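You operate a simulated robot arm through the tools that you are given. There is no shell and no other tool.

Carry out the task below with a simulated robot arm. There is one attempt and no reset: what you move stays moved.

## Task
Pack the moulding named on the card marked send, fold the flaps shut and tape the carton.
Fine: carton marked fragile; run the blue slider marked seal from end to end; the other mouldings stay.

The check looks at the end state, three seconds after you hand in, the way a careful person would. Anything else that was tipped, shoved, dropped, spilled or broken makes it a failure. Lids that push on must go on centred and level and be pressed home; caps that screw on are set level and turned clockwise until they are tight. Flat cloth is picked up by pressing the open fingertips on it (5 to 10 N) and closing them slowly along it; thin cloth reads only 2 to 8 mm in the jaws.

## Robot
A 6-joint arm with a two-finger gripper, fixed in place. Base frame: the origin is at the foot of the arm, x ahead of it, y to its left, z up; the work surface is at about z = 0.92. Lengths are in m, angles in rad, forces in N, time in s.
Its first joint turns from -2.897 to 2.897 rad. Payload 2.45 kg.
Tool frame: the origin (TCP) lies between the finger pads and is the grasp point; the fingertips stand 0.02 m ahead of it; z points along the fingers, y is the line along which they close. Largest opening 0.14 m; the body of the gripper starts 0.168 m behind the TCP.
Orientation is told as [roll, pitch, yaw] about the base's x, y, z axes, in that order, counted from this pose: with the fingers straight down and closing along the base's y, the tool's x points along the base's -x, its y along +y and its z along -z.

## Interface
- The arm moves only by the tool play_rows. Its argument "targets" is a list that holds one entry, the list of rows, each a list of 7 numbers: the turn, a rotation vector about the tool's x, y, z in units of 180 degrees (1.0 is 180 degrees), then the shift along the tool's x, y, z in units of 100 mm (1.0 is 100 mm), then the finger opening in m, from 0 to 0.14. In form: [[[wx, wy, wz, x, y, z, fingers], ...]]. A call has 1 to 20 rows; each row is the pose to reach, as a shift and turn from the pose commanded when the call began, along the tool's axes at that moment. A call with a number of a shift or a turn outside -1 to 1 is refused whole. A row lasts 0.2 s, in which the tool goes at most 0.05 m and 0.15 rad; a call with a longer step from one row to the next is refused whole, and so is a gripper value outside its range. A pose out of reach is approached as far as the arm can. The call stops where the force on the tool passes 40 N (or 10 N more than at its start, if that is more) or the arm is blocked; 0.2 s more then pass. The fingers move at their own pace (about 0.045 m/s each) and stop on an object; they squeeze with about 33 N. The grip force told is the motor's: it shows also when the fingers shut on nothing. Time passes only in rows, and 0.2 s behind the last, so rows that repeat a pose let the fingers close. It gives the time, the measured TCP pose, the force on the tool (base axes), the opening and the grip force at its end, in the units of the frame above (readings bear some noise), with the torque about the TCP (base axes, N m) and any sound that the robot's microphone picked up.
- Cameras (640 x 400 px; columns grow to the right, rows downward): "scene" is fixed at [0.221, 0.499, 1.7503]; the picture's right is [-0.23, -0.97, 0.00], its down [-0.75, 0.18, -0.63] and it looks along [0.61, -0.15, -0.78] (base axes); focal length 356 px, centre (320, 200). "wrist" rides on the gripper at [0.078, 0.011, -0.209] in the tool frame; the picture's right is [-0.14, 0.99, 0.00], its down [-0.92, -0.13, -0.37] and it looks along [-0.36, -0.05, 0.93] (tool axes); focal length 280 px, centre (320, 200). There is no depth. A picture from a camera that has moved, and an enlarged one, comes with that camera's place and axes in the base frame and with its lens.
- camera(camera): a new picture of that camera. It takes no simulated time.
- enlarge(camera, box): a new picture of the part [left, top, right, bottom] of that camera's present view, enlarged. It takes no simulated time.
- job_done(): hands the job in; it is judged then, once.

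Places have to be worked out from the pictures, the camera data and where the tool is seen. Open the gripper and draw the arm clear of the work before you hand the job in, unless the task says otherwise.

The tools are called after "Emit:" as a command line: name --argument value ..., lists and objects as JSON in quotes. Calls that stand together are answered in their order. play_rows: Moves the arm, as the interface text tells. Its arguments: {"type":"object","properties":{"targets":{"type":"array","items":{"type":"array","items":{"type":"array","items":{"type":"number"}}}}},"required":["targets"]} The other tools are called the same way: camera (camera) takes a picture; enlarge (camera, box) takes an enlarged picture of a part of a camera's view; job_done () hands the job in.

At the start:

```text
t: 0.0
tcp_pos: [0.6795, 0.176, 1.2733]
tool_rot: [-0.001, 0.0, 0.0]
ft_force: [-0.5, -0.2, -0.3]
torque: [-0.02, -0.01, 0.01]
gripper_width: 0.14
finger_force: 0.0
```

scene: 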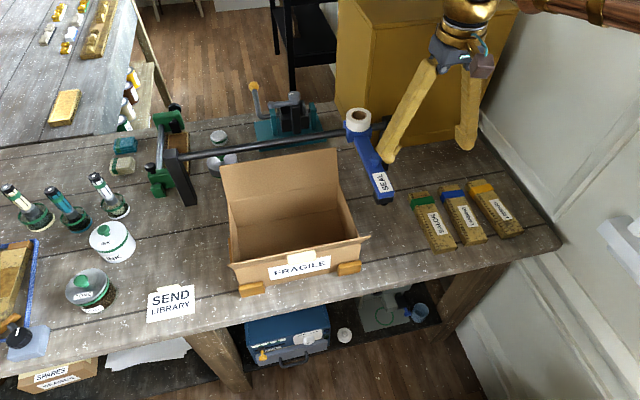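
wrist: 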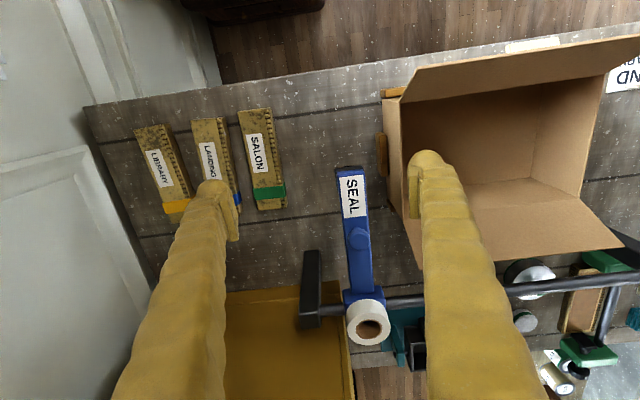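

The card reads SEND LIBRARY, and the mouldings look like SALON, LANDING and LIBRARY. I'll enlarge the parts of the views to confirm and to locate things.

Emit:
enlarge --camera "scene" --box '[390, 160, 550, 260]'

Emit:
enlarge --camera "scene" --box '[140, 80, 420, 330]'

Emit:
enlarge --camera "wrist" --box '[80, 80, 320, 230]'

Emit:
enlarge --camera "wrist" --box '[280, 20, 640, 400]'

```text
4.00 times, centred on (470, 210) of scene
camera zoom: at [0.221, 0.499, 1.7503], right [-0.23, -0.97, 0.0], down [-0.75, 0.18, -0.63], along [0.61, -0.15, -0.78], focal length 1422 px, centre (-280, 160)
```

zoom: 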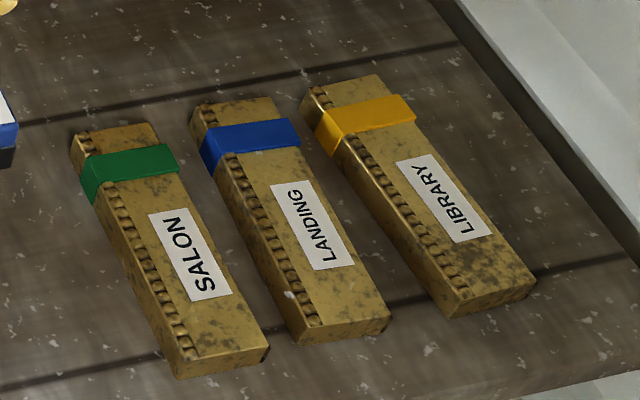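

```text
1.60 times, centred on (280, 205) of scene
camera zoom: at [0.221, 0.499, 1.7503], right [-0.23, -0.97, 0.0], down [-0.75, 0.18, -0.63], along [0.61, -0.15, -0.78], focal length 569 px, centre (384, 192)
```

zoom: 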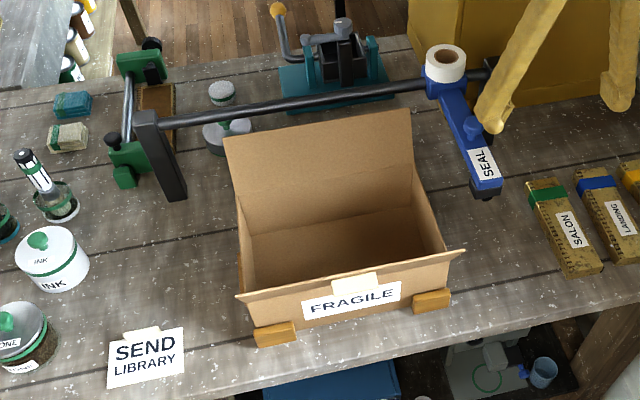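

```text
2.67 times, centred on (200, 155) of wrist
camera zoom: at [0.6021, 0.1879, 1.4825], right [0.14, 0.99, 0.0], down [0.92, -0.13, 0.37], along [0.36, -0.05, -0.93], focal length 748 px, centre (640, 320)
```

zoom: 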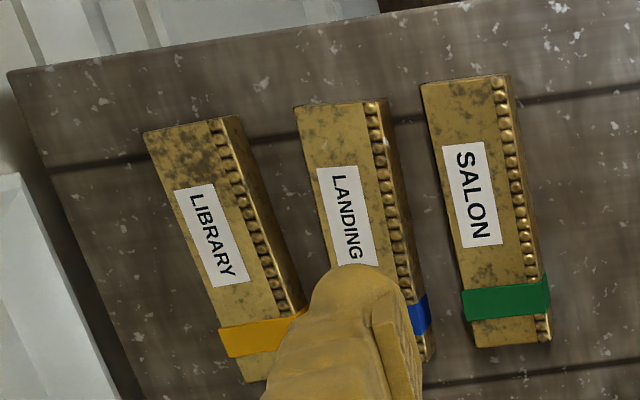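

```text
1.05 times, centred on (460, 210) of wrist (not enlarged: the box is as wide or as high as the picture)
camera zoom: at [0.6021, 0.1879, 1.4825], right [0.14, 0.99, 0.0], down [0.92, -0.13, 0.37], along [0.36, -0.05, -0.93], focal length 295 px, centre (173, 190)
```

zoom: 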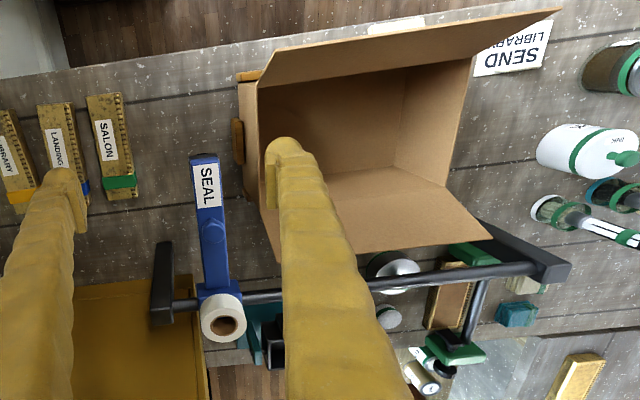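

The labels are clear: LIBRARY is the yellow-banded moulding. Next I study the carton, its flaps and the tape rig more closely.

Emit:
enlarge --camera "scene" --box '[210, 200, 380, 306]'

Emit:
enlarge --camera "scene" --box '[200, 130, 400, 255]'

Emit:
enlarge --camera "scene" --box '[320, 90, 440, 215]'

Emit:
enlarge --camera "scene" --box '[110, 80, 310, 205]'

Emit:
enlarge --camera "wrist" --box '[280, 150, 460, 350]'

Emit:
enlarge --camera "wrist" --box '[360, 20, 640, 270]'

```text
3.76 times, centred on (295, 253) of scene
camera zoom: at [0.221, 0.499, 1.7503], right [-0.23, -0.97, 0.0], down [-0.75, 0.18, -0.63], along [0.61, -0.15, -0.78], focal length 1339 px, centre (414, 0)
```

zoom: 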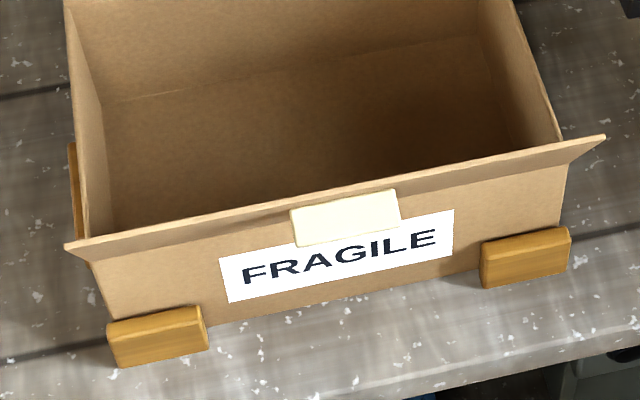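

```text
3.20 times, centred on (300, 192) of scene
camera zoom: at [0.221, 0.499, 1.7503], right [-0.23, -0.97, 0.0], down [-0.75, 0.18, -0.63], along [0.61, -0.15, -0.78], focal length 1138 px, centre (384, 224)
```

zoom: 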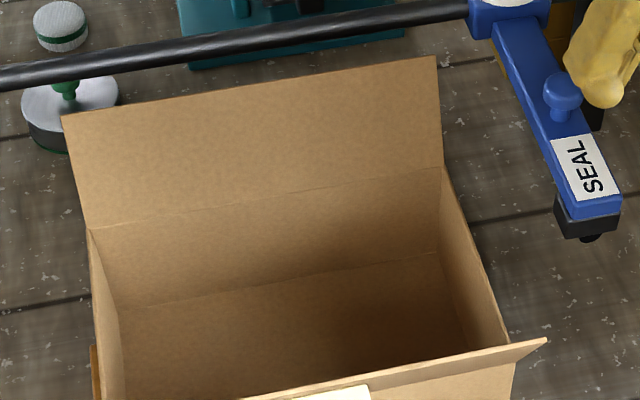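

```text
3.20 times, centred on (380, 152) of scene
camera zoom: at [0.221, 0.499, 1.7503], right [-0.23, -0.97, 0.0], down [-0.75, 0.18, -0.63], along [0.61, -0.15, -0.78], focal length 1138 px, centre (128, 352)
```

zoom: 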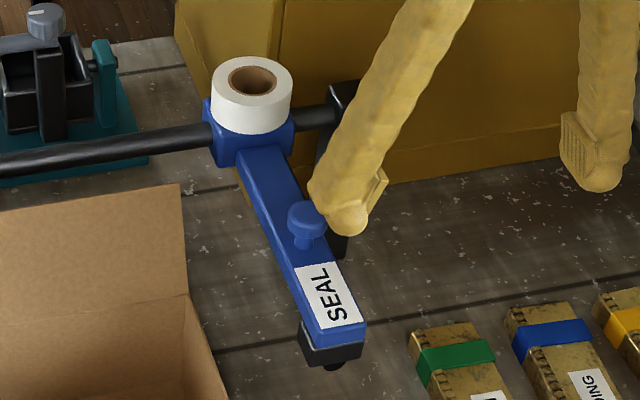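

```text
3.20 times, centred on (210, 142) of scene
camera zoom: at [0.221, 0.499, 1.7503], right [-0.23, -0.97, 0.0], down [-0.75, 0.18, -0.63], along [0.61, -0.15, -0.78], focal length 1138 px, centre (672, 384)
```

zoom: 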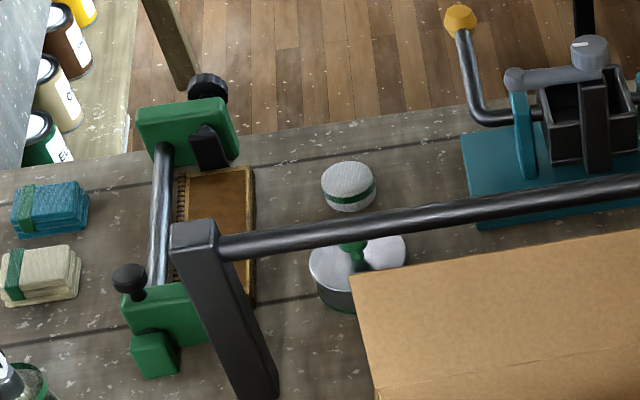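

```text
2.00 times, centred on (370, 250) of wrist
camera zoom: at [0.6021, 0.1879, 1.4825], right [0.14, 0.99, 0.0], down [0.92, -0.13, 0.37], along [0.36, -0.05, -0.93], focal length 561 px, centre (220, 100)
```

zoom: 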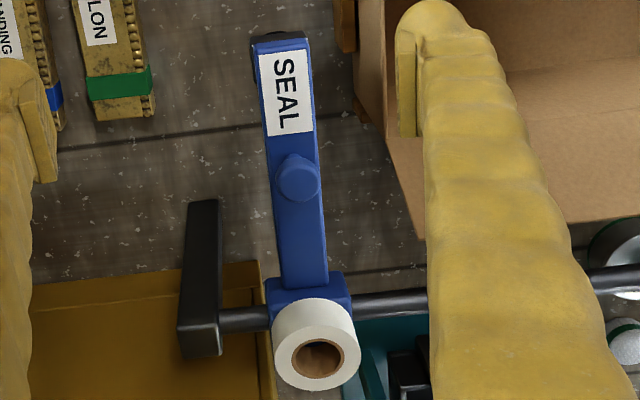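

```text
1.60 times, centred on (500, 145) of wrist
camera zoom: at [0.6021, 0.1879, 1.4825], right [0.14, 0.99, 0.0], down [0.92, -0.13, 0.37], along [0.36, -0.05, -0.93], focal length 449 px, centre (32, 288)
```

zoom: 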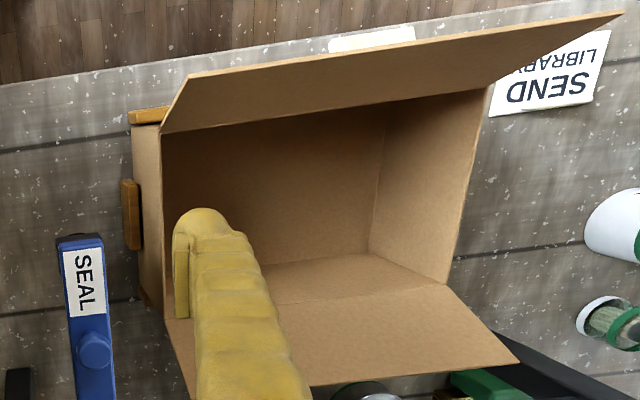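

LIBRARY (yellow band) sits at about x 0.63–0.83, y -0.15. The carton runs x 0.636–0.823, y 0.303–0.593, with its top at z≈1.052 and both flaps leaning outward. I'll first move over the moulding at a safe height.

Emit:
play_rows --targets '[[[0, 0, 0, -0.06, -0.34, 0, 0.14], [0, 0, 0, -0.12, -0.68, 0, 0.14], [0, 0, 0, -0.17, -1.0, 0, 0.14]]]'

Emit:
play_rows --targets '[[[0, 0, 0, -0.06, -0.34, 0, 0.14], [0, 0, 0, -0.12, -0.68, 0, 0.14], [0, 0, 0, -0.17, -1.0, 0, 0.14]]]'

Emit:
play_rows --targets '[[[0, 0, 0, -0.06, -0.34, 0.1, 0.14], [0, 0, 0, -0.12, -0.68, 0.2, 0.14], [0, 0, 0, -0.17, -1.0, 0.3, 0.14]]]'

Emit:
camera --camera "wrist"

Emit:
camera --camera "scene"

```text
t: 0.8
tcp_pos: [0.6949, 0.077, 1.2725]
tool_rot: [0.002, -0.001, 0.001]
ft_force: [0.1, -0.3, 0.0]
torque: [-0.03, 0.0, 0.03]
gripper_width: 0.14
finger_force: 0.0
```

```text
t: 1.6
tcp_pos: [0.7118, -0.0249, 1.2757]
tool_rot: [-0.001, -0.001, 0.001]
ft_force: [-0.7, -0.3, 0.8]
torque: [0.01, -0.01, 0.0]
gripper_width: 0.1399
finger_force: 0.0
```

```text
t: 2.4
tcp_pos: [0.7299, -0.1212, 1.2466]
tool_rot: [-0.001, 0.0, 0.0]
ft_force: [0.2, 0.1, -0.9]
torque: [-0.01, -0.02, 0.02]
gripper_width: 0.14
finger_force: 0.2
```

```text
taken
camera wrist: at [0.653, -0.1092, 1.4557], right [0.14, 0.99, 0.0], down [0.92, -0.13, 0.37], along [0.36, -0.05, -0.93], focal length 280 px, centre (320, 200)
```

wrist: 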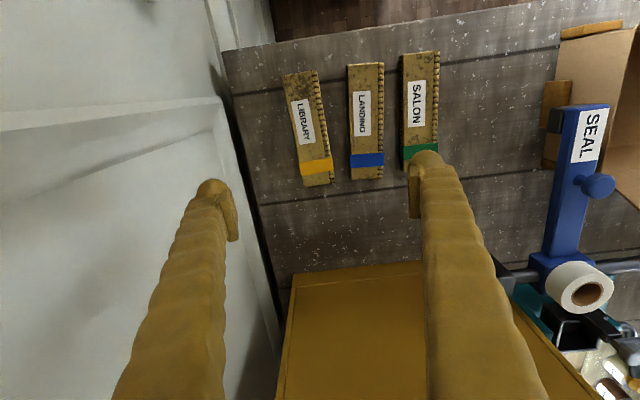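

```text
taken
```

scene: 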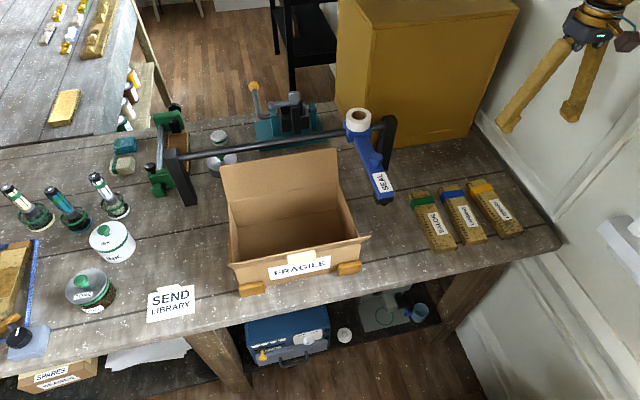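

The wall is close on the right (-y) side, so I'll keep the opening modest there. I enlarge the moulding to get its corners, width and heading.

Emit:
enlarge --camera "wrist" --box '[250, 50, 410, 200]'

Emit:
enlarge --camera "scene" --box '[455, 170, 535, 245]'

```text
2.67 times, centred on (330, 125) of wrist
camera zoom: at [0.653, -0.1092, 1.4557], right [0.14, 0.99, 0.0], down [0.92, -0.13, 0.37], along [0.36, -0.05, -0.93], focal length 748 px, centre (293, 400)
```

zoom: 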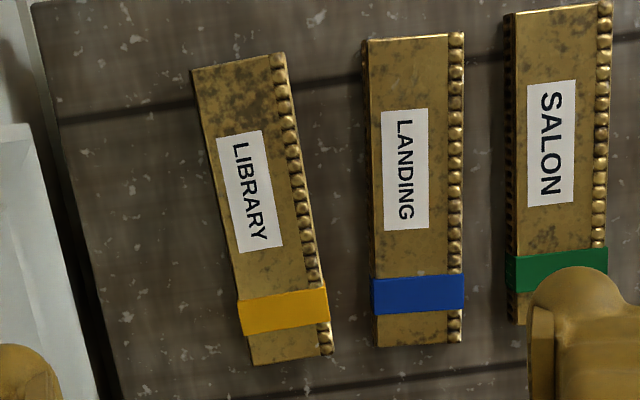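

```text
5.33 times, centred on (495, 208) of scene
camera zoom: at [0.221, 0.499, 1.7503], right [-0.23, -0.97, 0.0], down [-0.75, 0.18, -0.63], along [0.61, -0.15, -0.78], focal length 1897 px, centre (-613, 160)
```

zoom: 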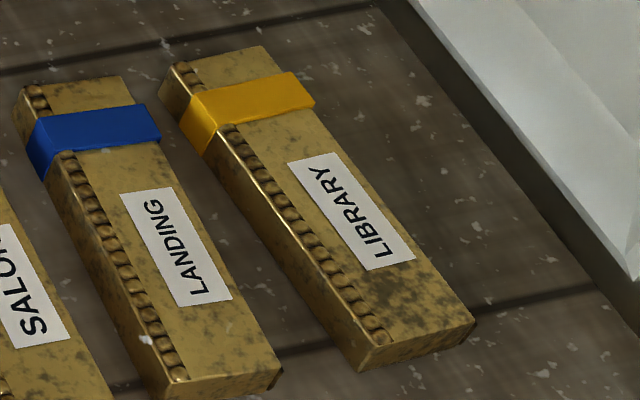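

Triangulating gives the moulding's top at z≈0.945, centre ≈(0.722, -0.137), length ≈0.198, width ≈0.058, turned about +0.03 rad. I descend above it in steps with the opening reduced to 0.09.

Emit:
play_rows --targets '[[[0, 0, -0.005, 0.04, -0.08, 0.35, 0.09], [0, 0, -0.0095, 0.08, -0.15, 0.7, 0.09], [0, 0, -0.0095, 0.08, -0.15, 1.0, 0.09], [0, 0, -0.0095, 0.08, -0.15, 1.0, 0.09]]]'

Emit:
camera --camera "wrist"

Emit:
enlarge --camera "scene" --box '[400, 60, 640, 260]'

```text
t: 3.4
tcp_pos: [0.7254, -0.1377, 1.1426]
tool_rot: [0.0, -0.002, 0.031]
ft_force: [-0.2, 0.2, 0.3]
torque: [0.02, 0.02, 0.01]
gripper_width: 0.0902
finger_force: 0.1
```

```text
taken
camera wrist: at [0.6474, -0.1282, 1.352], right [0.11, 0.99, 0.0], down [0.92, -0.1, 0.37], along [0.37, -0.04, -0.93], focal length 280 px, centre (320, 200)
```

wrist: 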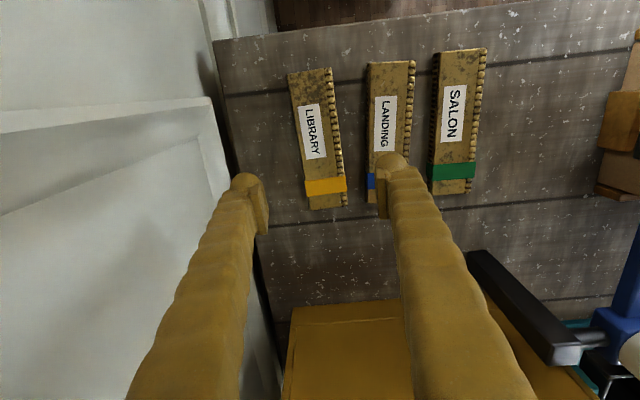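

```text
2.00 times, centred on (520, 160) of scene
camera zoom: at [0.221, 0.499, 1.7503], right [-0.23, -0.97, 0.0], down [-0.75, 0.18, -0.63], along [0.61, -0.15, -0.78], focal length 711 px, centre (-80, 280)
```

zoom: 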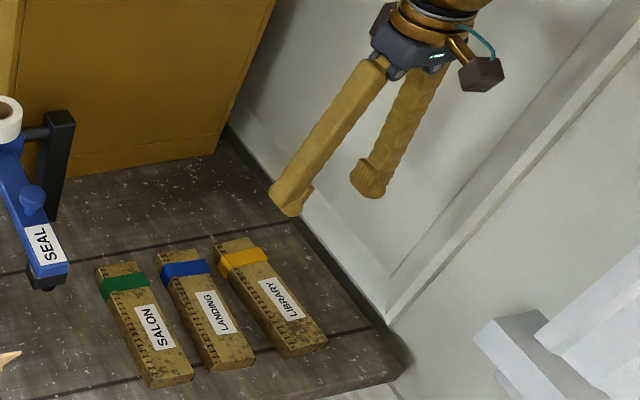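

TCP is at (0.725, -0.138, 1.143), aligned with the moulding. I descend another 100 mm to just above it and check again.

Emit:
play_rows --targets '[[[0, 0, 0, 0, 0, 0.35, 0.09], [0, 0, 0, 0, 0, 0.7, 0.09], [0, 0, 0, 0, 0, 1.0, 0.09], [0, 0, 0, 0, 0, 1.0, 0.09]]]'

Emit:
camera --camera "wrist"

Emit:
enlarge --camera "scene" --box '[420, 130, 560, 260]'

```text
t: 4.4
tcp_pos: [0.7237, -0.1359, 1.0417]
tool_rot: [0.001, -0.002, 0.03]
ft_force: [0.2, 0.4, -0.2]
torque: [-0.01, 0.06, 0.02]
gripper_width: 0.0903
finger_force: 0.1
```

```text
taken
camera wrist: at [0.6454, -0.1271, 1.2501], right [0.11, 0.99, 0.0], down [0.92, -0.1, 0.37], along [0.37, -0.04, -0.93], focal length 280 px, centre (320, 200)
```

wrist: 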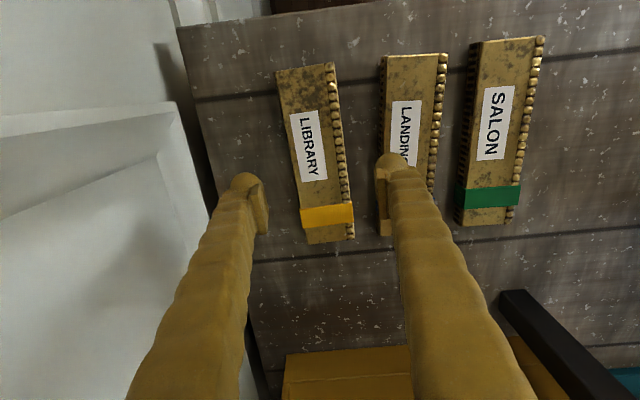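

```text
3.08 times, centred on (490, 195) of scene
camera zoom: at [0.221, 0.499, 1.7503], right [-0.23, -0.97, 0.0], down [-0.75, 0.18, -0.63], along [0.61, -0.15, -0.78], focal length 1094 px, centre (-203, 215)
```

zoom: 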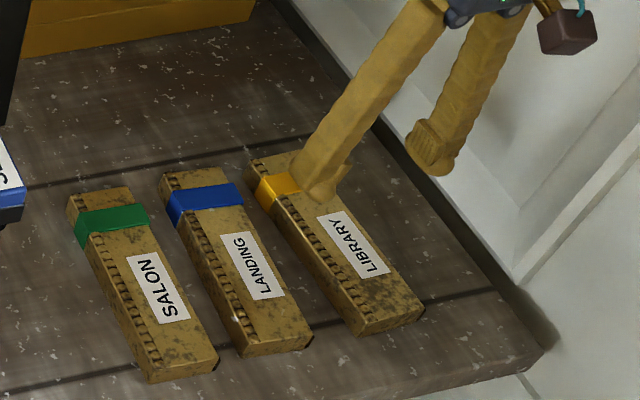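

Recomputed from this closer view: centre ≈(0.7215, -0.136), which matches the TCP, and both fingers clear the sides. I lower to TCP z≈0.944 with the tips just above the table.

Emit:
play_rows --targets '[[[0, 0, 0, 0, 0, 0.25, 0.09], [0, 0, 0, 0, 0, 0.5, 0.09], [0, 0, 0, 0, 0, 0.7, 0.09], [0, 0, 0, 0, 0, 0.85, 0.09], [0, 0, 0, 0, 0, 0.95, 0.09], [0, 0, 0, 0, 0, 0.99, 0.09], [0, 0, 0, 0, 0, 0.99, 0.09]]]'

Emit:
camera --camera "wrist"

Emit:
enlarge --camera "scene" --box '[420, 130, 560, 260]'

```text
t: 6.0
tcp_pos: [0.7238, -0.1392, 0.9439]
tool_rot: [0.001, 0.0, 0.03]
ft_force: [-0.5, 0.7, -0.1]
torque: [0.04, 0.03, -0.02]
gripper_width: 0.0904
finger_force: 0.1
```

```text
taken
camera wrist: at [0.6457, -0.129, 1.1527], right [0.11, 0.99, 0.0], down [0.92, -0.1, 0.37], along [0.37, -0.04, -0.93], focal length 280 px, centre (320, 200)
```

wrist: 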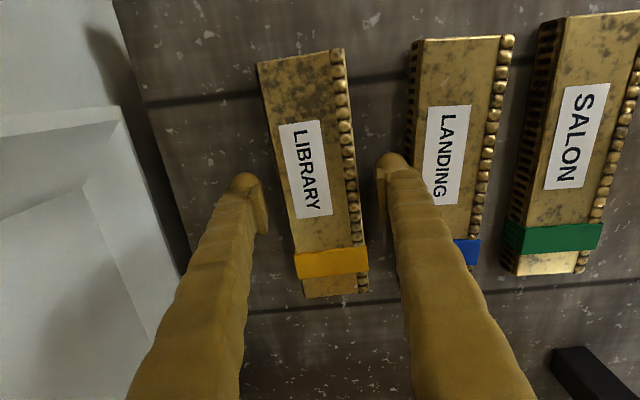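

```text
3.08 times, centred on (490, 195) of scene
camera zoom: at [0.221, 0.499, 1.7503], right [-0.23, -0.97, 0.0], down [-0.75, 0.18, -0.63], along [0.61, -0.15, -0.78], focal length 1094 px, centre (-203, 215)
```

zoom: 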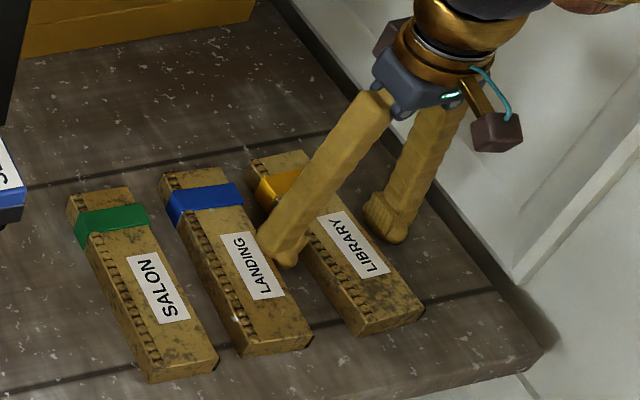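

The fingers straddle LIBRARY in the gaps on both sides with nothing touched. I close them.

Emit:
play_rows --targets '[[[0, 0, 0, 0, 0, 0, 0.03], [0, 0, 0, 0, 0, 0, 0.03], [0, 0, 0, 0, 0, 0, 0.03], [0, 0, 0, 0, 0, 0, 0.03], [0, 0, 0, 0, 0, 0, 0.03]]]'

```text
t: 7.2
tcp_pos: [0.7234, -0.1382, 0.9449]
tool_rot: [0.001, -0.001, 0.03]
ft_force: [0.2, 0.2, 0.9]
torque: [-0.06, 0.0, 0.11]
gripper_width: 0.059
finger_force: 33.1
```

The grip holds at 59 mm with 33 N, which matches the moulding's width. I lift slowly and straight up, then check.

Emit:
play_rows --targets '[[[0, 0, 0, 0, 0, -0.1, 0.03], [0, 0, 0, 0, 0, -0.25, 0.03], [0, 0, 0, 0, 0, -0.45, 0.03], [0, 0, 0, 0, 0, -0.7, 0.03], [0, 0, 0, 0, 0, -1.0, 0.03], [0, 0, 0, 0, 0, -1.0, 0.03]]]'

Emit:
camera --camera "wrist"

Emit:
camera --camera "scene"

```text
t: 8.6
tcp_pos: [0.7232, -0.1386, 1.0445]
tool_rot: [-0.001, 0.0, 0.029]
ft_force: [1.2, 0.3, -2.2]
torque: [-0.01, 0.0, 0.02]
gripper_width: 0.0589
finger_force: 33.1
```

```text
taken
camera wrist: at [0.645, -0.1288, 1.2538], right [0.11, 0.99, 0.0], down [0.92, -0.1, 0.37], along [0.37, -0.04, -0.93], focal length 280 px, centre (320, 200)
```

wrist: 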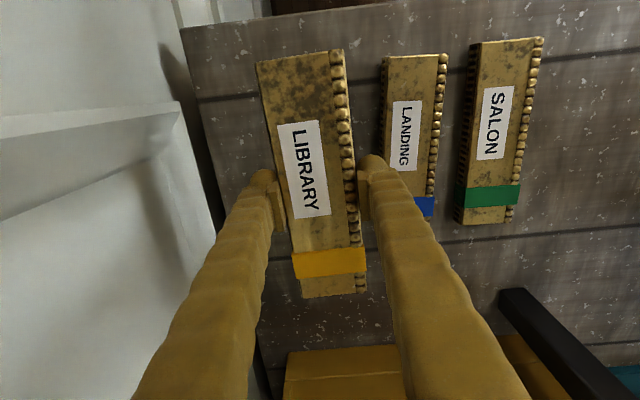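

```text
taken
```

scene: 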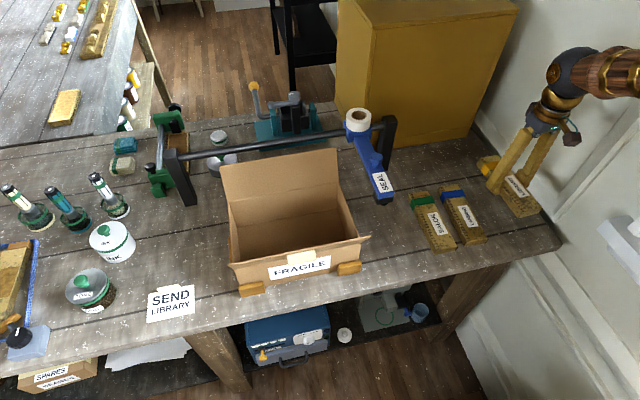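

LIBRARY is held level, the reaction is only about 2.5 N, and the other mouldings are undisturbed. I raise it and carry it left at z≈1.245, above the slider and flaps.

Emit:
play_rows --targets '[[[0, 0, 0, 0, 0.15, -0.25, 0.03], [0, 0, 0, 0, 0.4, -0.5, 0.03], [0, 0, 0, 0, 0.7, -0.75, 0.03], [0, 0, 0, 0, 1.0, -1.0, 0.03]]]'

Emit:
play_rows --targets '[[[0, 0, 0, 0, 0.25, -0.25, 0.03], [0, 0, 0, 0, 0.5, -0.5, 0.03], [0, 0, 0, 0, 0.75, -0.75, 0.03], [0, 0, 0, 0, 1.0, -1.0, 0.03]]]'

Emit:
play_rows --targets '[[[0, 0, 0, 0, 0.3, 0, 0.03], [0, 0, 0, 0, 0.65, 0, 0.03], [0, 0, 0, 0, 1.0, 0, 0.03]]]'

Emit:
play_rows --targets '[[[0, 0, 0, 0, 0.35, 0, 0.03], [0, 0, 0, 0, 0.7, 0, 0.03], [0, 0, 0, 0, 1.0, 0, 0.03]]]'

Emit:
camera --camera "scene"

```text
t: 9.6
tcp_pos: [0.7173, -0.0398, 1.1458]
tool_rot: [0.001, -0.001, 0.031]
ft_force: [-0.3, 0.2, -2.0]
torque: [-0.02, 0.0, -0.02]
gripper_width: 0.0589
finger_force: 32.5
```

```text
t: 10.6
tcp_pos: [0.7143, 0.0605, 1.2465]
tool_rot: [-0.001, 0.0, 0.031]
ft_force: [-0.8, -0.4, -2.3]
torque: [-0.01, 0.02, 0.01]
gripper_width: 0.0589
finger_force: 33.2
```

```text
t: 11.4
tcp_pos: [0.7118, 0.1628, 1.2461]
tool_rot: [-0.001, 0.001, 0.03]
ft_force: [0.2, 0.7, -1.9]
torque: [0.01, -0.04, -0.01]
gripper_width: 0.059
finger_force: 32.9
```

```text
t: 12.2
tcp_pos: [0.7083, 0.2629, 1.2435]
tool_rot: [0.0, 0.0, 0.029]
ft_force: [0.5, 0.4, -2.3]
torque: [-0.04, 0.0, 0.01]
gripper_width: 0.0589
finger_force: 32.8
```

```text
taken
```

scene: 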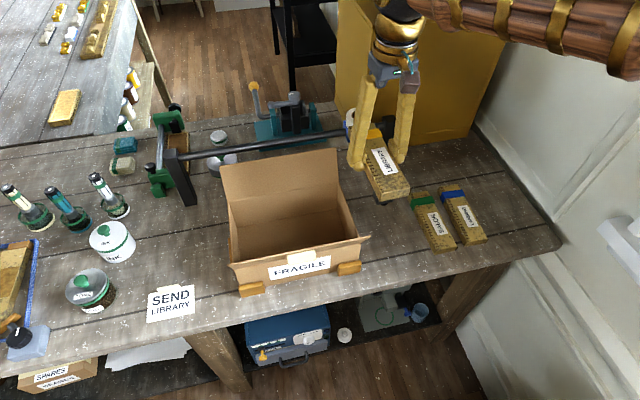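

The moulding is clear above everything. I continue to over the carton centre (0.7295, 0.448) and turn it 90° so it lies along y.

Emit:
play_rows --targets '[[[0, 0, 0, -0.045, 0.307, 0, 0.03], [0, 0, 0, -0.09, 0.615, 0, 0.03], [0, 0, 0, -0.134, 0.922, 0, 0.03]]]'

Emit:
play_rows --targets '[[[0, 0, -0.0446, -0.02, 0.12, 0, 0.03], [0, 0, -0.0892, -0.04, 0.25, 0, 0.03], [0, 0, -0.1338, -0.06, 0.4, 0, 0.03], [0, 0, -0.1784, -0.08, 0.55, 0, 0.03], [0, 0, -0.223, -0.1, 0.7, 0, 0.03], [0, 0, -0.2676, -0.12, 0.82, 0, 0.03], [0, 0, -0.3122, -0.13, 0.9, 0, 0.03], [0, 0, -0.3568, -0.134, 0.922, 0, 0.03], [0, 0, -0.4014, -0.134, 0.922, 0, 0.03], [0, 0, -0.446, -0.134, 0.922, 0, 0.03], [0, 0, -0.4905, -0.134, 0.922, 0, 0.03], [0, 0, -0.4905, -0.134, 0.922, 0, 0.03]]]'

Emit:
camera --camera "scene"

Emit:
camera --camera "wrist"

```text
t: 13.0
tcp_pos: [0.7184, 0.3543, 1.2453]
tool_rot: [-0.001, -0.001, 0.031]
ft_force: [-0.5, 0.0, -1.2]
torque: [0.04, 0.01, -0.01]
gripper_width: 0.0588
finger_force: 32.9
```

```text
t: 15.6
tcp_pos: [0.7323, 0.447, 1.2439]
tool_rot: [-0.002, -0.002, 1.572]
ft_force: [-0.5, 0.7, -1.3]
torque: [-0.01, 0.0, 0.01]
gripper_width: 0.0591
finger_force: 32.9
```

```text
taken
```

scene: 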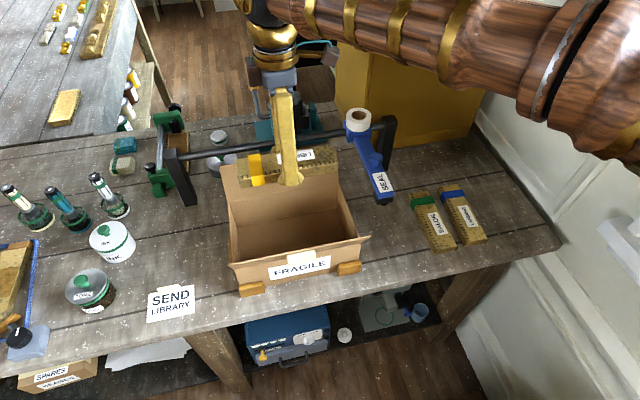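

```text
taken
camera wrist: at [0.7229, 0.3691, 1.4534], right [-0.99, 0.14, 0.0], down [0.13, 0.92, 0.37], along [0.05, 0.36, -0.93], focal length 280 px, centre (320, 200)
```

wrist: 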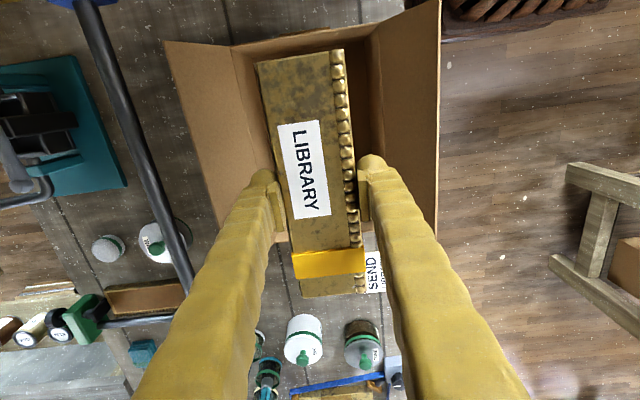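

The moulding is now along y over the carton. I enlarge to check its alignment with the carton opening before lowering.

Emit:
enlarge --camera "wrist" --box '[150, 0, 460, 200]'

Emit:
enlarge --camera "scene" --box '[200, 80, 400, 300]'

```text
2.00 times, centred on (305, 100) of wrist
camera zoom: at [0.7229, 0.3691, 1.4534], right [-0.99, 0.14, 0.0], down [0.13, 0.92, 0.37], along [0.05, 0.36, -0.93], focal length 561 px, centre (350, 400)
```

zoom: 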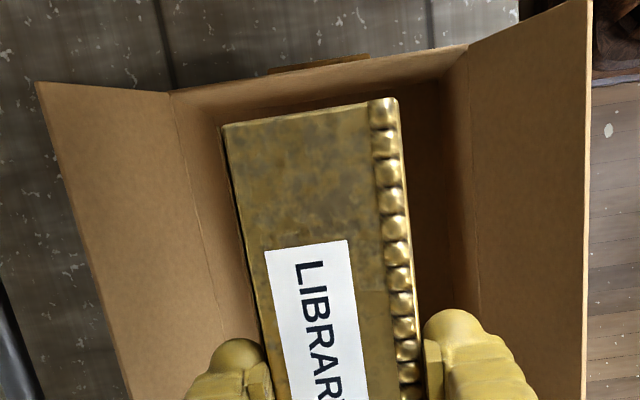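

```text
1.82 times, centred on (300, 190) of scene
camera zoom: at [0.221, 0.499, 1.7503], right [-0.23, -0.97, 0.0], down [-0.75, 0.18, -0.63], along [0.61, -0.15, -0.78], focal length 647 px, centre (356, 218)
```

zoom: 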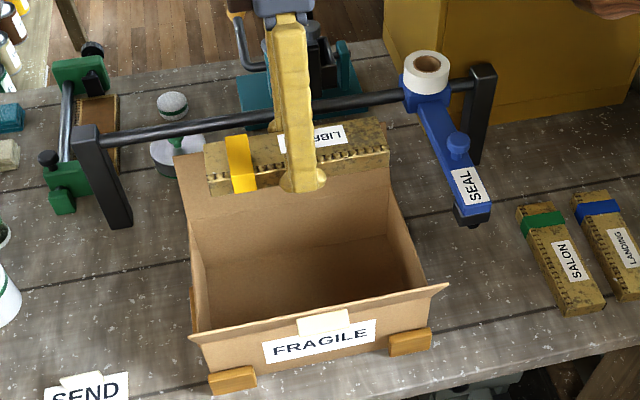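

The carton's opening spans x≈0.638–0.828, so the TCP at 0.732 is centred and there is room for the fingers. I lower the moulding into the carton in stages.

Emit:
play_rows --targets '[[[0, 0, 0, 0, 0, 0.25, 0.03], [0, 0, 0, 0, 0, 0.5, 0.03], [0, 0, 0, 0, 0, 0.75, 0.03], [0, 0, 0, 0, 0, 1.0, 0.03], [0, 0, 0, 0, 0, 1.0, 0.03]]]'

Emit:
camera --camera "scene"

Emit:
camera --camera "wrist"

```text
t: 16.8
tcp_pos: [0.7329, 0.4491, 1.1445]
tool_rot: [0.0, 0.0, 1.57]
ft_force: [-0.6, -0.2, -1.9]
torque: [0.0, 0.01, -0.01]
gripper_width: 0.0588
finger_force: 32.6
```

```text
taken
```

scene: 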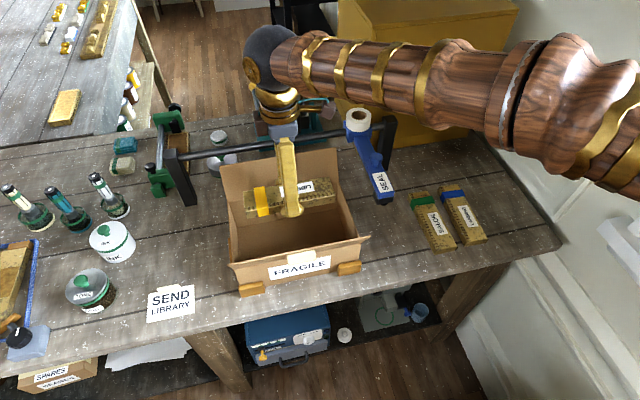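

```text
taken
camera wrist: at [0.723, 0.3717, 1.3532], right [-0.99, 0.14, 0.0], down [0.13, 0.92, 0.37], along [0.05, 0.36, -0.93], focal length 280 px, centre (320, 200)
```

wrist: 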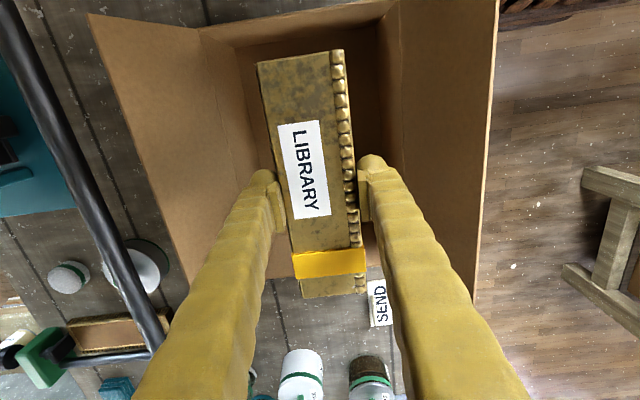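

Alignment in the opening is good on all sides. I continue down 100 mm more and check the clearances.

Emit:
play_rows --targets '[[[0, 0, 0, 0, 0, 0.2, 0.03], [0, 0, 0, 0, 0, 0.4, 0.03], [0, 0, 0, 0, 0, 0.6, 0.03], [0, 0, 0, 0, 0, 0.8, 0.03], [0, 0, 0, 0, 0, 1.0, 0.03], [0, 0, 0, 0, 0, 1.0, 0.03]]]'

Emit:
camera --camera "scene"

Emit:
camera --camera "wrist"

```text
t: 18.2
tcp_pos: [0.7317, 0.4467, 1.0452]
tool_rot: [-0.001, -0.001, 1.57]
ft_force: [-0.3, 0.5, -2.2]
torque: [0.03, -0.01, -0.01]
gripper_width: 0.0589
finger_force: 33.5
```

```text
taken
```

scene: 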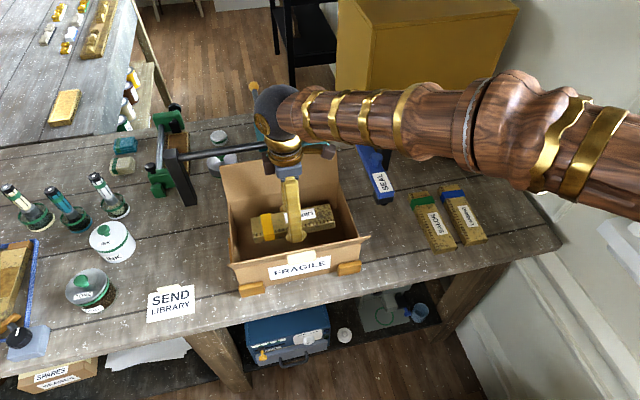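

```text
taken
camera wrist: at [0.7214, 0.3692, 1.254], right [-0.99, 0.14, 0.0], down [0.13, 0.92, 0.37], along [0.05, 0.36, -0.93], focal length 280 px, centre (320, 200)
```

wrist: 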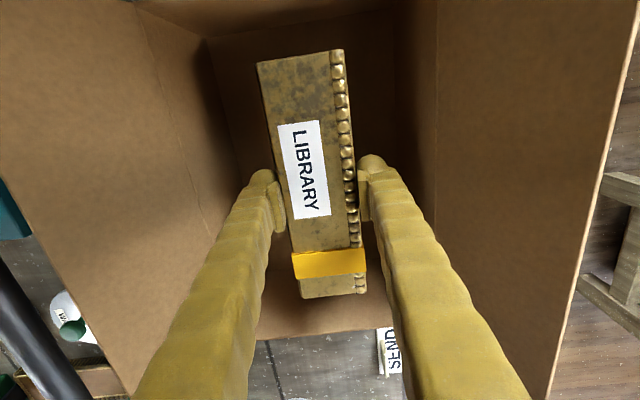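

Clear on all sides. I lower to about 5 mm above the expected floor contact.

Emit:
play_rows --targets '[[[0, 0, 0, 0, 0, 0.2, 0.03], [0, 0, 0, 0, 0, 0.4, 0.03], [0, 0, 0, 0, 0, 0.6, 0.03], [0, 0, 0, 0, 0, 0.75, 0.03], [0, 0, 0, 0, 0, 0.85, 0.03], [0, 0, 0, 0, 0, 0.9, 0.03], [0, 0, 0, 0, 0, 0.9, 0.03]]]'

Emit:
play_rows --targets '[[[0, 0, 0, 0, 0, 0.01, 0.03], [0, 0, 0, 0, 0, 0.02, 0.03], [0, 0, 0, 0, 0, 0.02, 0.03]]]'

```text
t: 19.8
tcp_pos: [0.7329, 0.4474, 0.9545]
tool_rot: [0.0, -0.001, 1.571]
ft_force: [-0.6, -0.6, -2.2]
torque: [0.0, -0.01, 0.02]
gripper_width: 0.0589
finger_force: 32.8
```

```text
t: 20.6
tcp_pos: [0.7325, 0.4464, 0.9534]
tool_rot: [-0.001, -0.001, 1.571]
ft_force: [-0.1, 0.4, -1.6]
torque: [0.03, 0.02, -0.02]
gripper_width: 0.0587
finger_force: 33.3
```

Still free (force about -2 N from the weight). I go down in 1 mm steps, watching for contact.

Emit:
play_rows --targets '[[[0, 0, 0, 0, 0, 0.01, 0.03], [0, 0, 0, 0, 0, 0.02, 0.03], [0, 0, 0, 0, 0, 0.02, 0.03]]]'

Emit:
play_rows --targets '[[[0, 0, 0, 0, 0, 0.01, 0.03], [0, 0, 0, 0, 0, 0.01, 0.03]]]'

Emit:
play_rows --targets '[[[0, 0, 0, 0, 0, 0.01, 0.03], [0, 0, 0, 0, 0, 0.01, 0.03]]]'

```text
t: 21.4
tcp_pos: [0.7327, 0.4459, 0.9524]
tool_rot: [0.002, 0.001, 1.572]
ft_force: [-0.3, -0.2, -1.4]
torque: [-0.01, -0.01, 0.02]
gripper_width: 0.0589
finger_force: 33.0
```

```text
t: 22.0
tcp_pos: [0.732, 0.4447, 0.9498]
tool_rot: [0.001, 0.0, 1.572]
ft_force: [-0.6, -0.6, -1.8]
torque: [0.02, -0.03, 0.01]
gripper_width: 0.0592
finger_force: 33.7
```

```text
t: 22.6
tcp_pos: [0.7313, 0.4449, 0.9495]
tool_rot: [0.0, 0.002, 1.571]
ft_force: [-0.6, 0.8, -1.3]
torque: [0.0, -0.01, 0.03]
gripper_width: 0.0591
finger_force: 33.8
```

No contact yet at a commanded z≈0.948; I continue in 1 mm steps.

Emit:
play_rows --targets '[[[0, 0, 0, 0, 0, 0.01, 0.03], [0, 0, 0, 0, 0, 0.01, 0.03]]]'

Emit:
play_rows --targets '[[[0, 0, 0, 0, 0, 0.01, 0.03], [0, 0, 0, 0, 0, 0.01, 0.03]]]'

Emit:
camera --camera "wrist"

```text
t: 23.2
tcp_pos: [0.7308, 0.4463, 0.9485]
tool_rot: [0.001, 0.0, 1.57]
ft_force: [-0.1, 1.1, -2.6]
torque: [-0.02, 0.01, -0.03]
gripper_width: 0.0588
finger_force: 33.4
```

```text
t: 23.8
tcp_pos: [0.7323, 0.4461, 0.9472]
tool_rot: [0.002, 0.0, 1.57]
ft_force: [-5.7, -2.8, 13.0]
torque: [-0.21, 0.16, 0.0]
gripper_width: 0.059
finger_force: 32.9
```

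```text
taken
camera wrist: at [0.7216, 0.3687, 1.1568], right [-0.99, 0.14, 0.0], down [0.13, 0.92, 0.37], along [0.05, 0.37, -0.93], focal length 280 px, centre (320, 200)
```

wrist: 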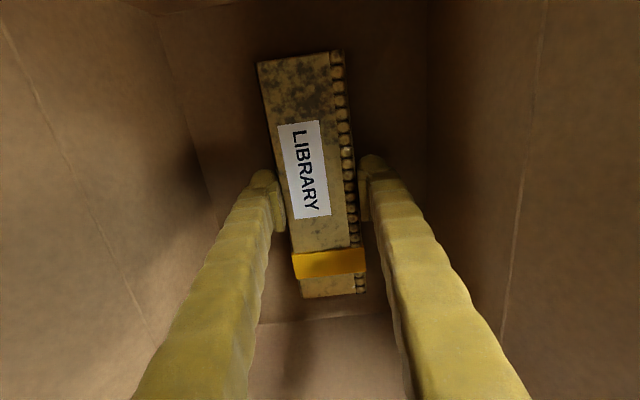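

Contact: 13 N upward, so the moulding rests on the carton floor. I open the fingers to 0.085 to release it.

Emit:
play_rows --targets '[[[0, 0, 0, 0, 0, 0, 0.065], [0, 0, 0, 0, 0, 0, 0.075], [0, 0, 0, 0, 0, -0.01, 0.085], [0, 0, 0, 0, 0, -0.02, 0.085], [0, 0, 0, 0, 0, -0.02, 0.085]]]'

Emit:
camera --camera "wrist"

```text
t: 25.0
tcp_pos: [0.7323, 0.4466, 0.9489]
tool_rot: [0.001, 0.0, 1.569]
ft_force: [-0.6, 0.1, 0.5]
torque: [0.02, 0.0, -0.02]
gripper_width: 0.0851
finger_force: 0.0
```

```text
taken
camera wrist: at [0.7221, 0.3691, 1.158], right [-0.99, 0.14, 0.0], down [0.13, 0.92, 0.37], along [0.05, 0.36, -0.93], focal length 280 px, centre (320, 200)
```

wrist: 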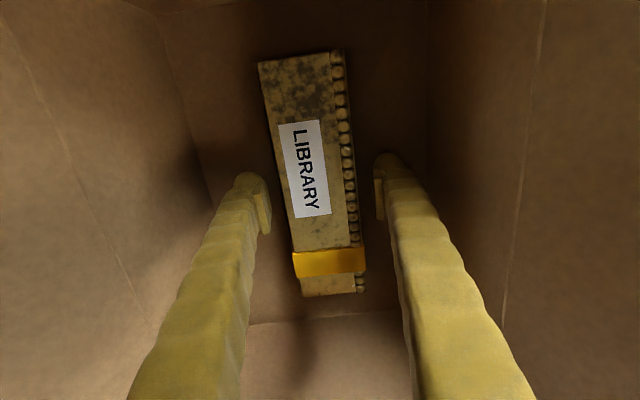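

LIBRARY lies flat in the carton and is free of the fingers. I raise the arm straight out, well above the flaps.

Emit:
play_rows --targets '[[[0, 0, 0, 0, 0, -0.15, 0.085], [0, 0, 0, 0, 0, -0.4, 0.085], [0, 0, 0, 0, 0, -0.7, 0.085], [0, 0, 0, 0, 0, -1.0, 0.085]]]'

Emit:
play_rows --targets '[[[0, 0, 0, 0, 0, -0.35, 0.085], [0, 0, 0, 0, 0, -0.7, 0.085], [0, 0, 0, 0, 0, -1.0, 0.085]]]'

Emit:
play_rows --targets '[[[0, 0, 0, 0, 0, -0.35, 0.0], [0, 0, 0, 0, 0, -0.7, 0.0], [0, 0, 0, 0, 0, -1.0, 0.0], [0, 0, 0, 0, 0, -1.0, 0.0], [0, 0, 0, 0, 0, -1.0, 0.0]]]'

Emit:
camera --camera "scene"

Emit:
camera --camera "wrist"

```text
t: 26.0
tcp_pos: [0.7322, 0.4465, 1.0507]
tool_rot: [0.002, 0.0, 1.571]
ft_force: [-0.6, 0.3, 0.2]
torque: [-0.01, 0.04, -0.04]
gripper_width: 0.0851
finger_force: 0.0
```

```text
t: 26.8
tcp_pos: [0.7325, 0.446, 1.1476]
tool_rot: [0.0, 0.0, 1.571]
ft_force: [-1.3, -0.5, 0.4]
torque: [0.0, -0.01, 0.0]
gripper_width: 0.0852
finger_force: 0.1
```

```text
t: 28.0
tcp_pos: [0.7326, 0.4474, 1.2485]
tool_rot: [0.002, 0.0, 1.571]
ft_force: [-0.2, 1.0, -0.2]
torque: [-0.02, -0.01, -0.01]
gripper_width: 0.0001
finger_force: 17.0
```

```text
taken
```

scene: 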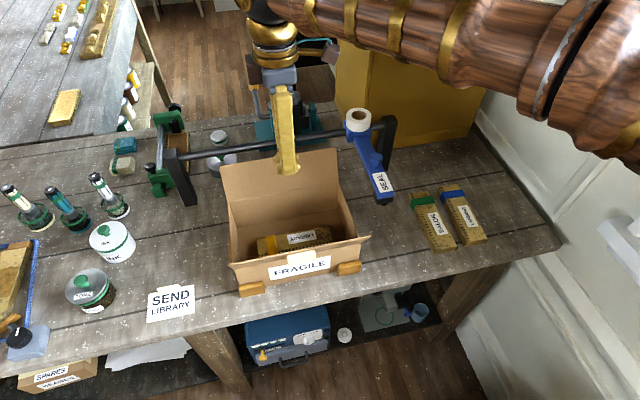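

```text
taken
camera wrist: at [0.723, 0.3689, 1.4567], right [-0.99, 0.14, 0.0], down [0.13, 0.92, 0.37], along [0.05, 0.36, -0.93], focal length 280 px, centre (320, 200)
```

wrist: 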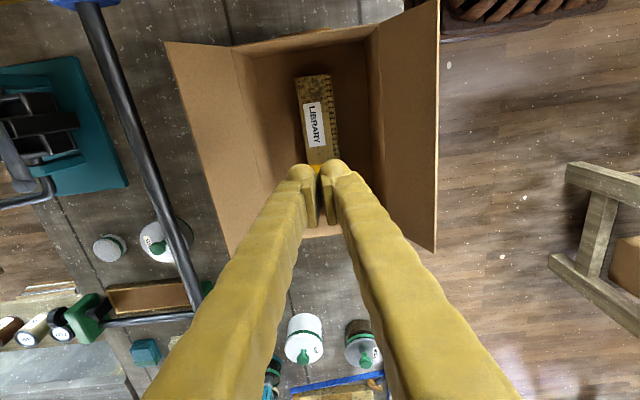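

LIBRARY is visibly inside the carton. Next the near flap (top edge ≈ x 0.599, z 1.137): with fingers closed I move over to its outside at x≈0.55 and then descend.

Emit:
play_rows --targets '[[[0, 0, 0, 0, 0.3, 0, 0], [0, 0, 0, 0, 0.6, 0, 0], [0, 0, 0, 0, 0.91, 0, 0]]]'

Emit:
play_rows --targets '[[[0, 0, 0, 0, 0.3, 0, 0], [0, 0, 0, 0, 0.6, 0, 0], [0, 0, 0, 0, 0.91, 0, 0], [0, 0, 0, 0, 0.91, 0, 0]]]'

Emit:
camera --camera "scene"

Emit:
camera --camera "wrist"

```text
t: 28.8
tcp_pos: [0.6411, 0.4466, 1.249]
tool_rot: [0.001, -0.001, 1.572]
ft_force: [-0.5, 0.4, -0.1]
torque: [0.01, 0.0, -0.01]
gripper_width: 0.0002
finger_force: 29.4
```

```text
t: 29.8
tcp_pos: [0.5489, 0.4474, 1.2517]
tool_rot: [-0.003, 0.001, 1.57]
ft_force: [0.0, 0.4, 0.1]
torque: [0.01, -0.01, 0.03]
gripper_width: 0.0
finger_force: 29.4
```

```text
taken
```

scene: 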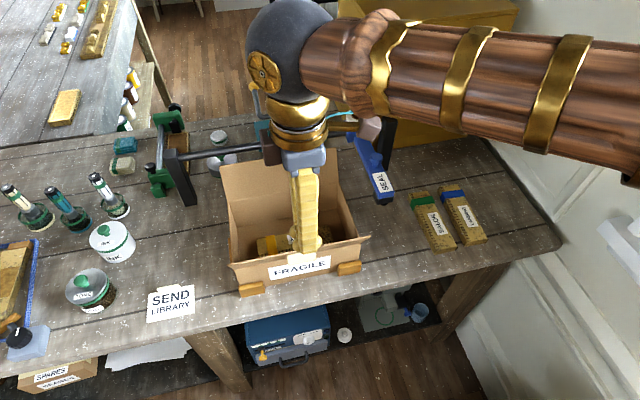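

```text
taken
camera wrist: at [0.5386, 0.3696, 1.4601], right [-0.99, 0.14, 0.0], down [0.13, 0.92, 0.37], along [0.05, 0.36, -0.93], focal length 280 px, centre (320, 200)
```

wrist: 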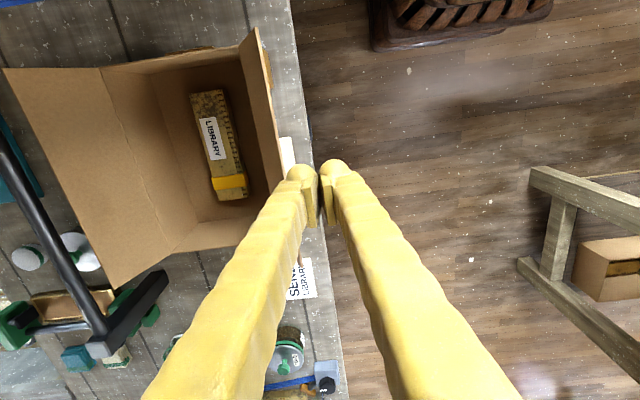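

The fingers are outside the near flap by about 30 mm. I lower to TCP z≈1.12 (tips ≈1.10), still outside the flap, and check.

Emit:
play_rows --targets '[[[0, 0, 0, 0, 0, 0.3, 0], [0, 0, 0, 0, 0, 0.6, 0], [0, 0, 0, 0, 0, 0.8, 0]]]'

Emit:
play_rows --targets '[[[0, 0, 0, 0, 0, 0.25, 0], [0, 0, 0, 0, 0, 0.48, 0], [0, 0, 0, 0, 0, 0.48, 0]]]'

Emit:
enlarge --camera "scene" --box '[200, 120, 400, 310]'

Emit:
camera --camera "wrist"

```text
t: 30.6
tcp_pos: [0.5504, 0.4491, 1.171]
tool_rot: [0.0, -0.001, 1.571]
ft_force: [0.3, 0.4, 0.4]
torque: [-0.02, -0.04, -0.01]
gripper_width: 0.0
finger_force: 29.6
```

```text
t: 31.4
tcp_pos: [0.5494, 0.4478, 1.121]
tool_rot: [-0.001, -0.001, 1.57]
ft_force: [-0.1, 0.5, 0.5]
torque: [-0.03, -0.01, -0.01]
gripper_width: 0.0
finger_force: 29.7
```

```text
2.11 times, centred on (300, 215) of scene
camera zoom: at [0.221, 0.499, 1.7503], right [-0.23, -0.97, 0.0], down [-0.75, 0.18, -0.63], along [0.61, -0.15, -0.78], focal length 749 px, centre (362, 168)
```

zoom: 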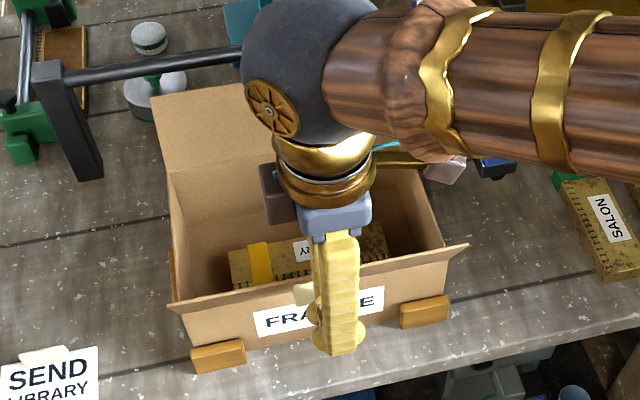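

```text
taken
camera wrist: at [0.5388, 0.3697, 1.3294], right [-0.99, 0.14, 0.0], down [0.13, 0.92, 0.37], along [0.05, 0.37, -0.93], focal length 280 px, centre (320, 200)
```

wrist: 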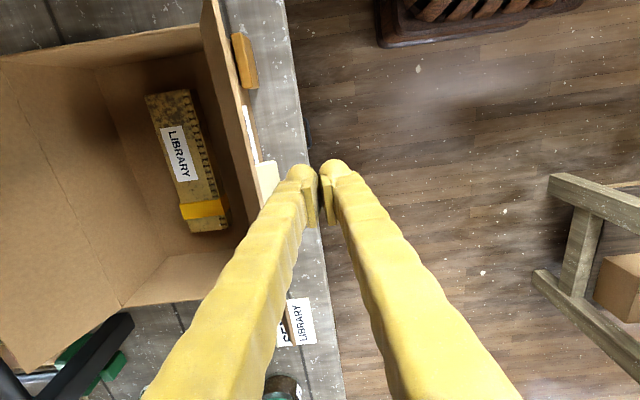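

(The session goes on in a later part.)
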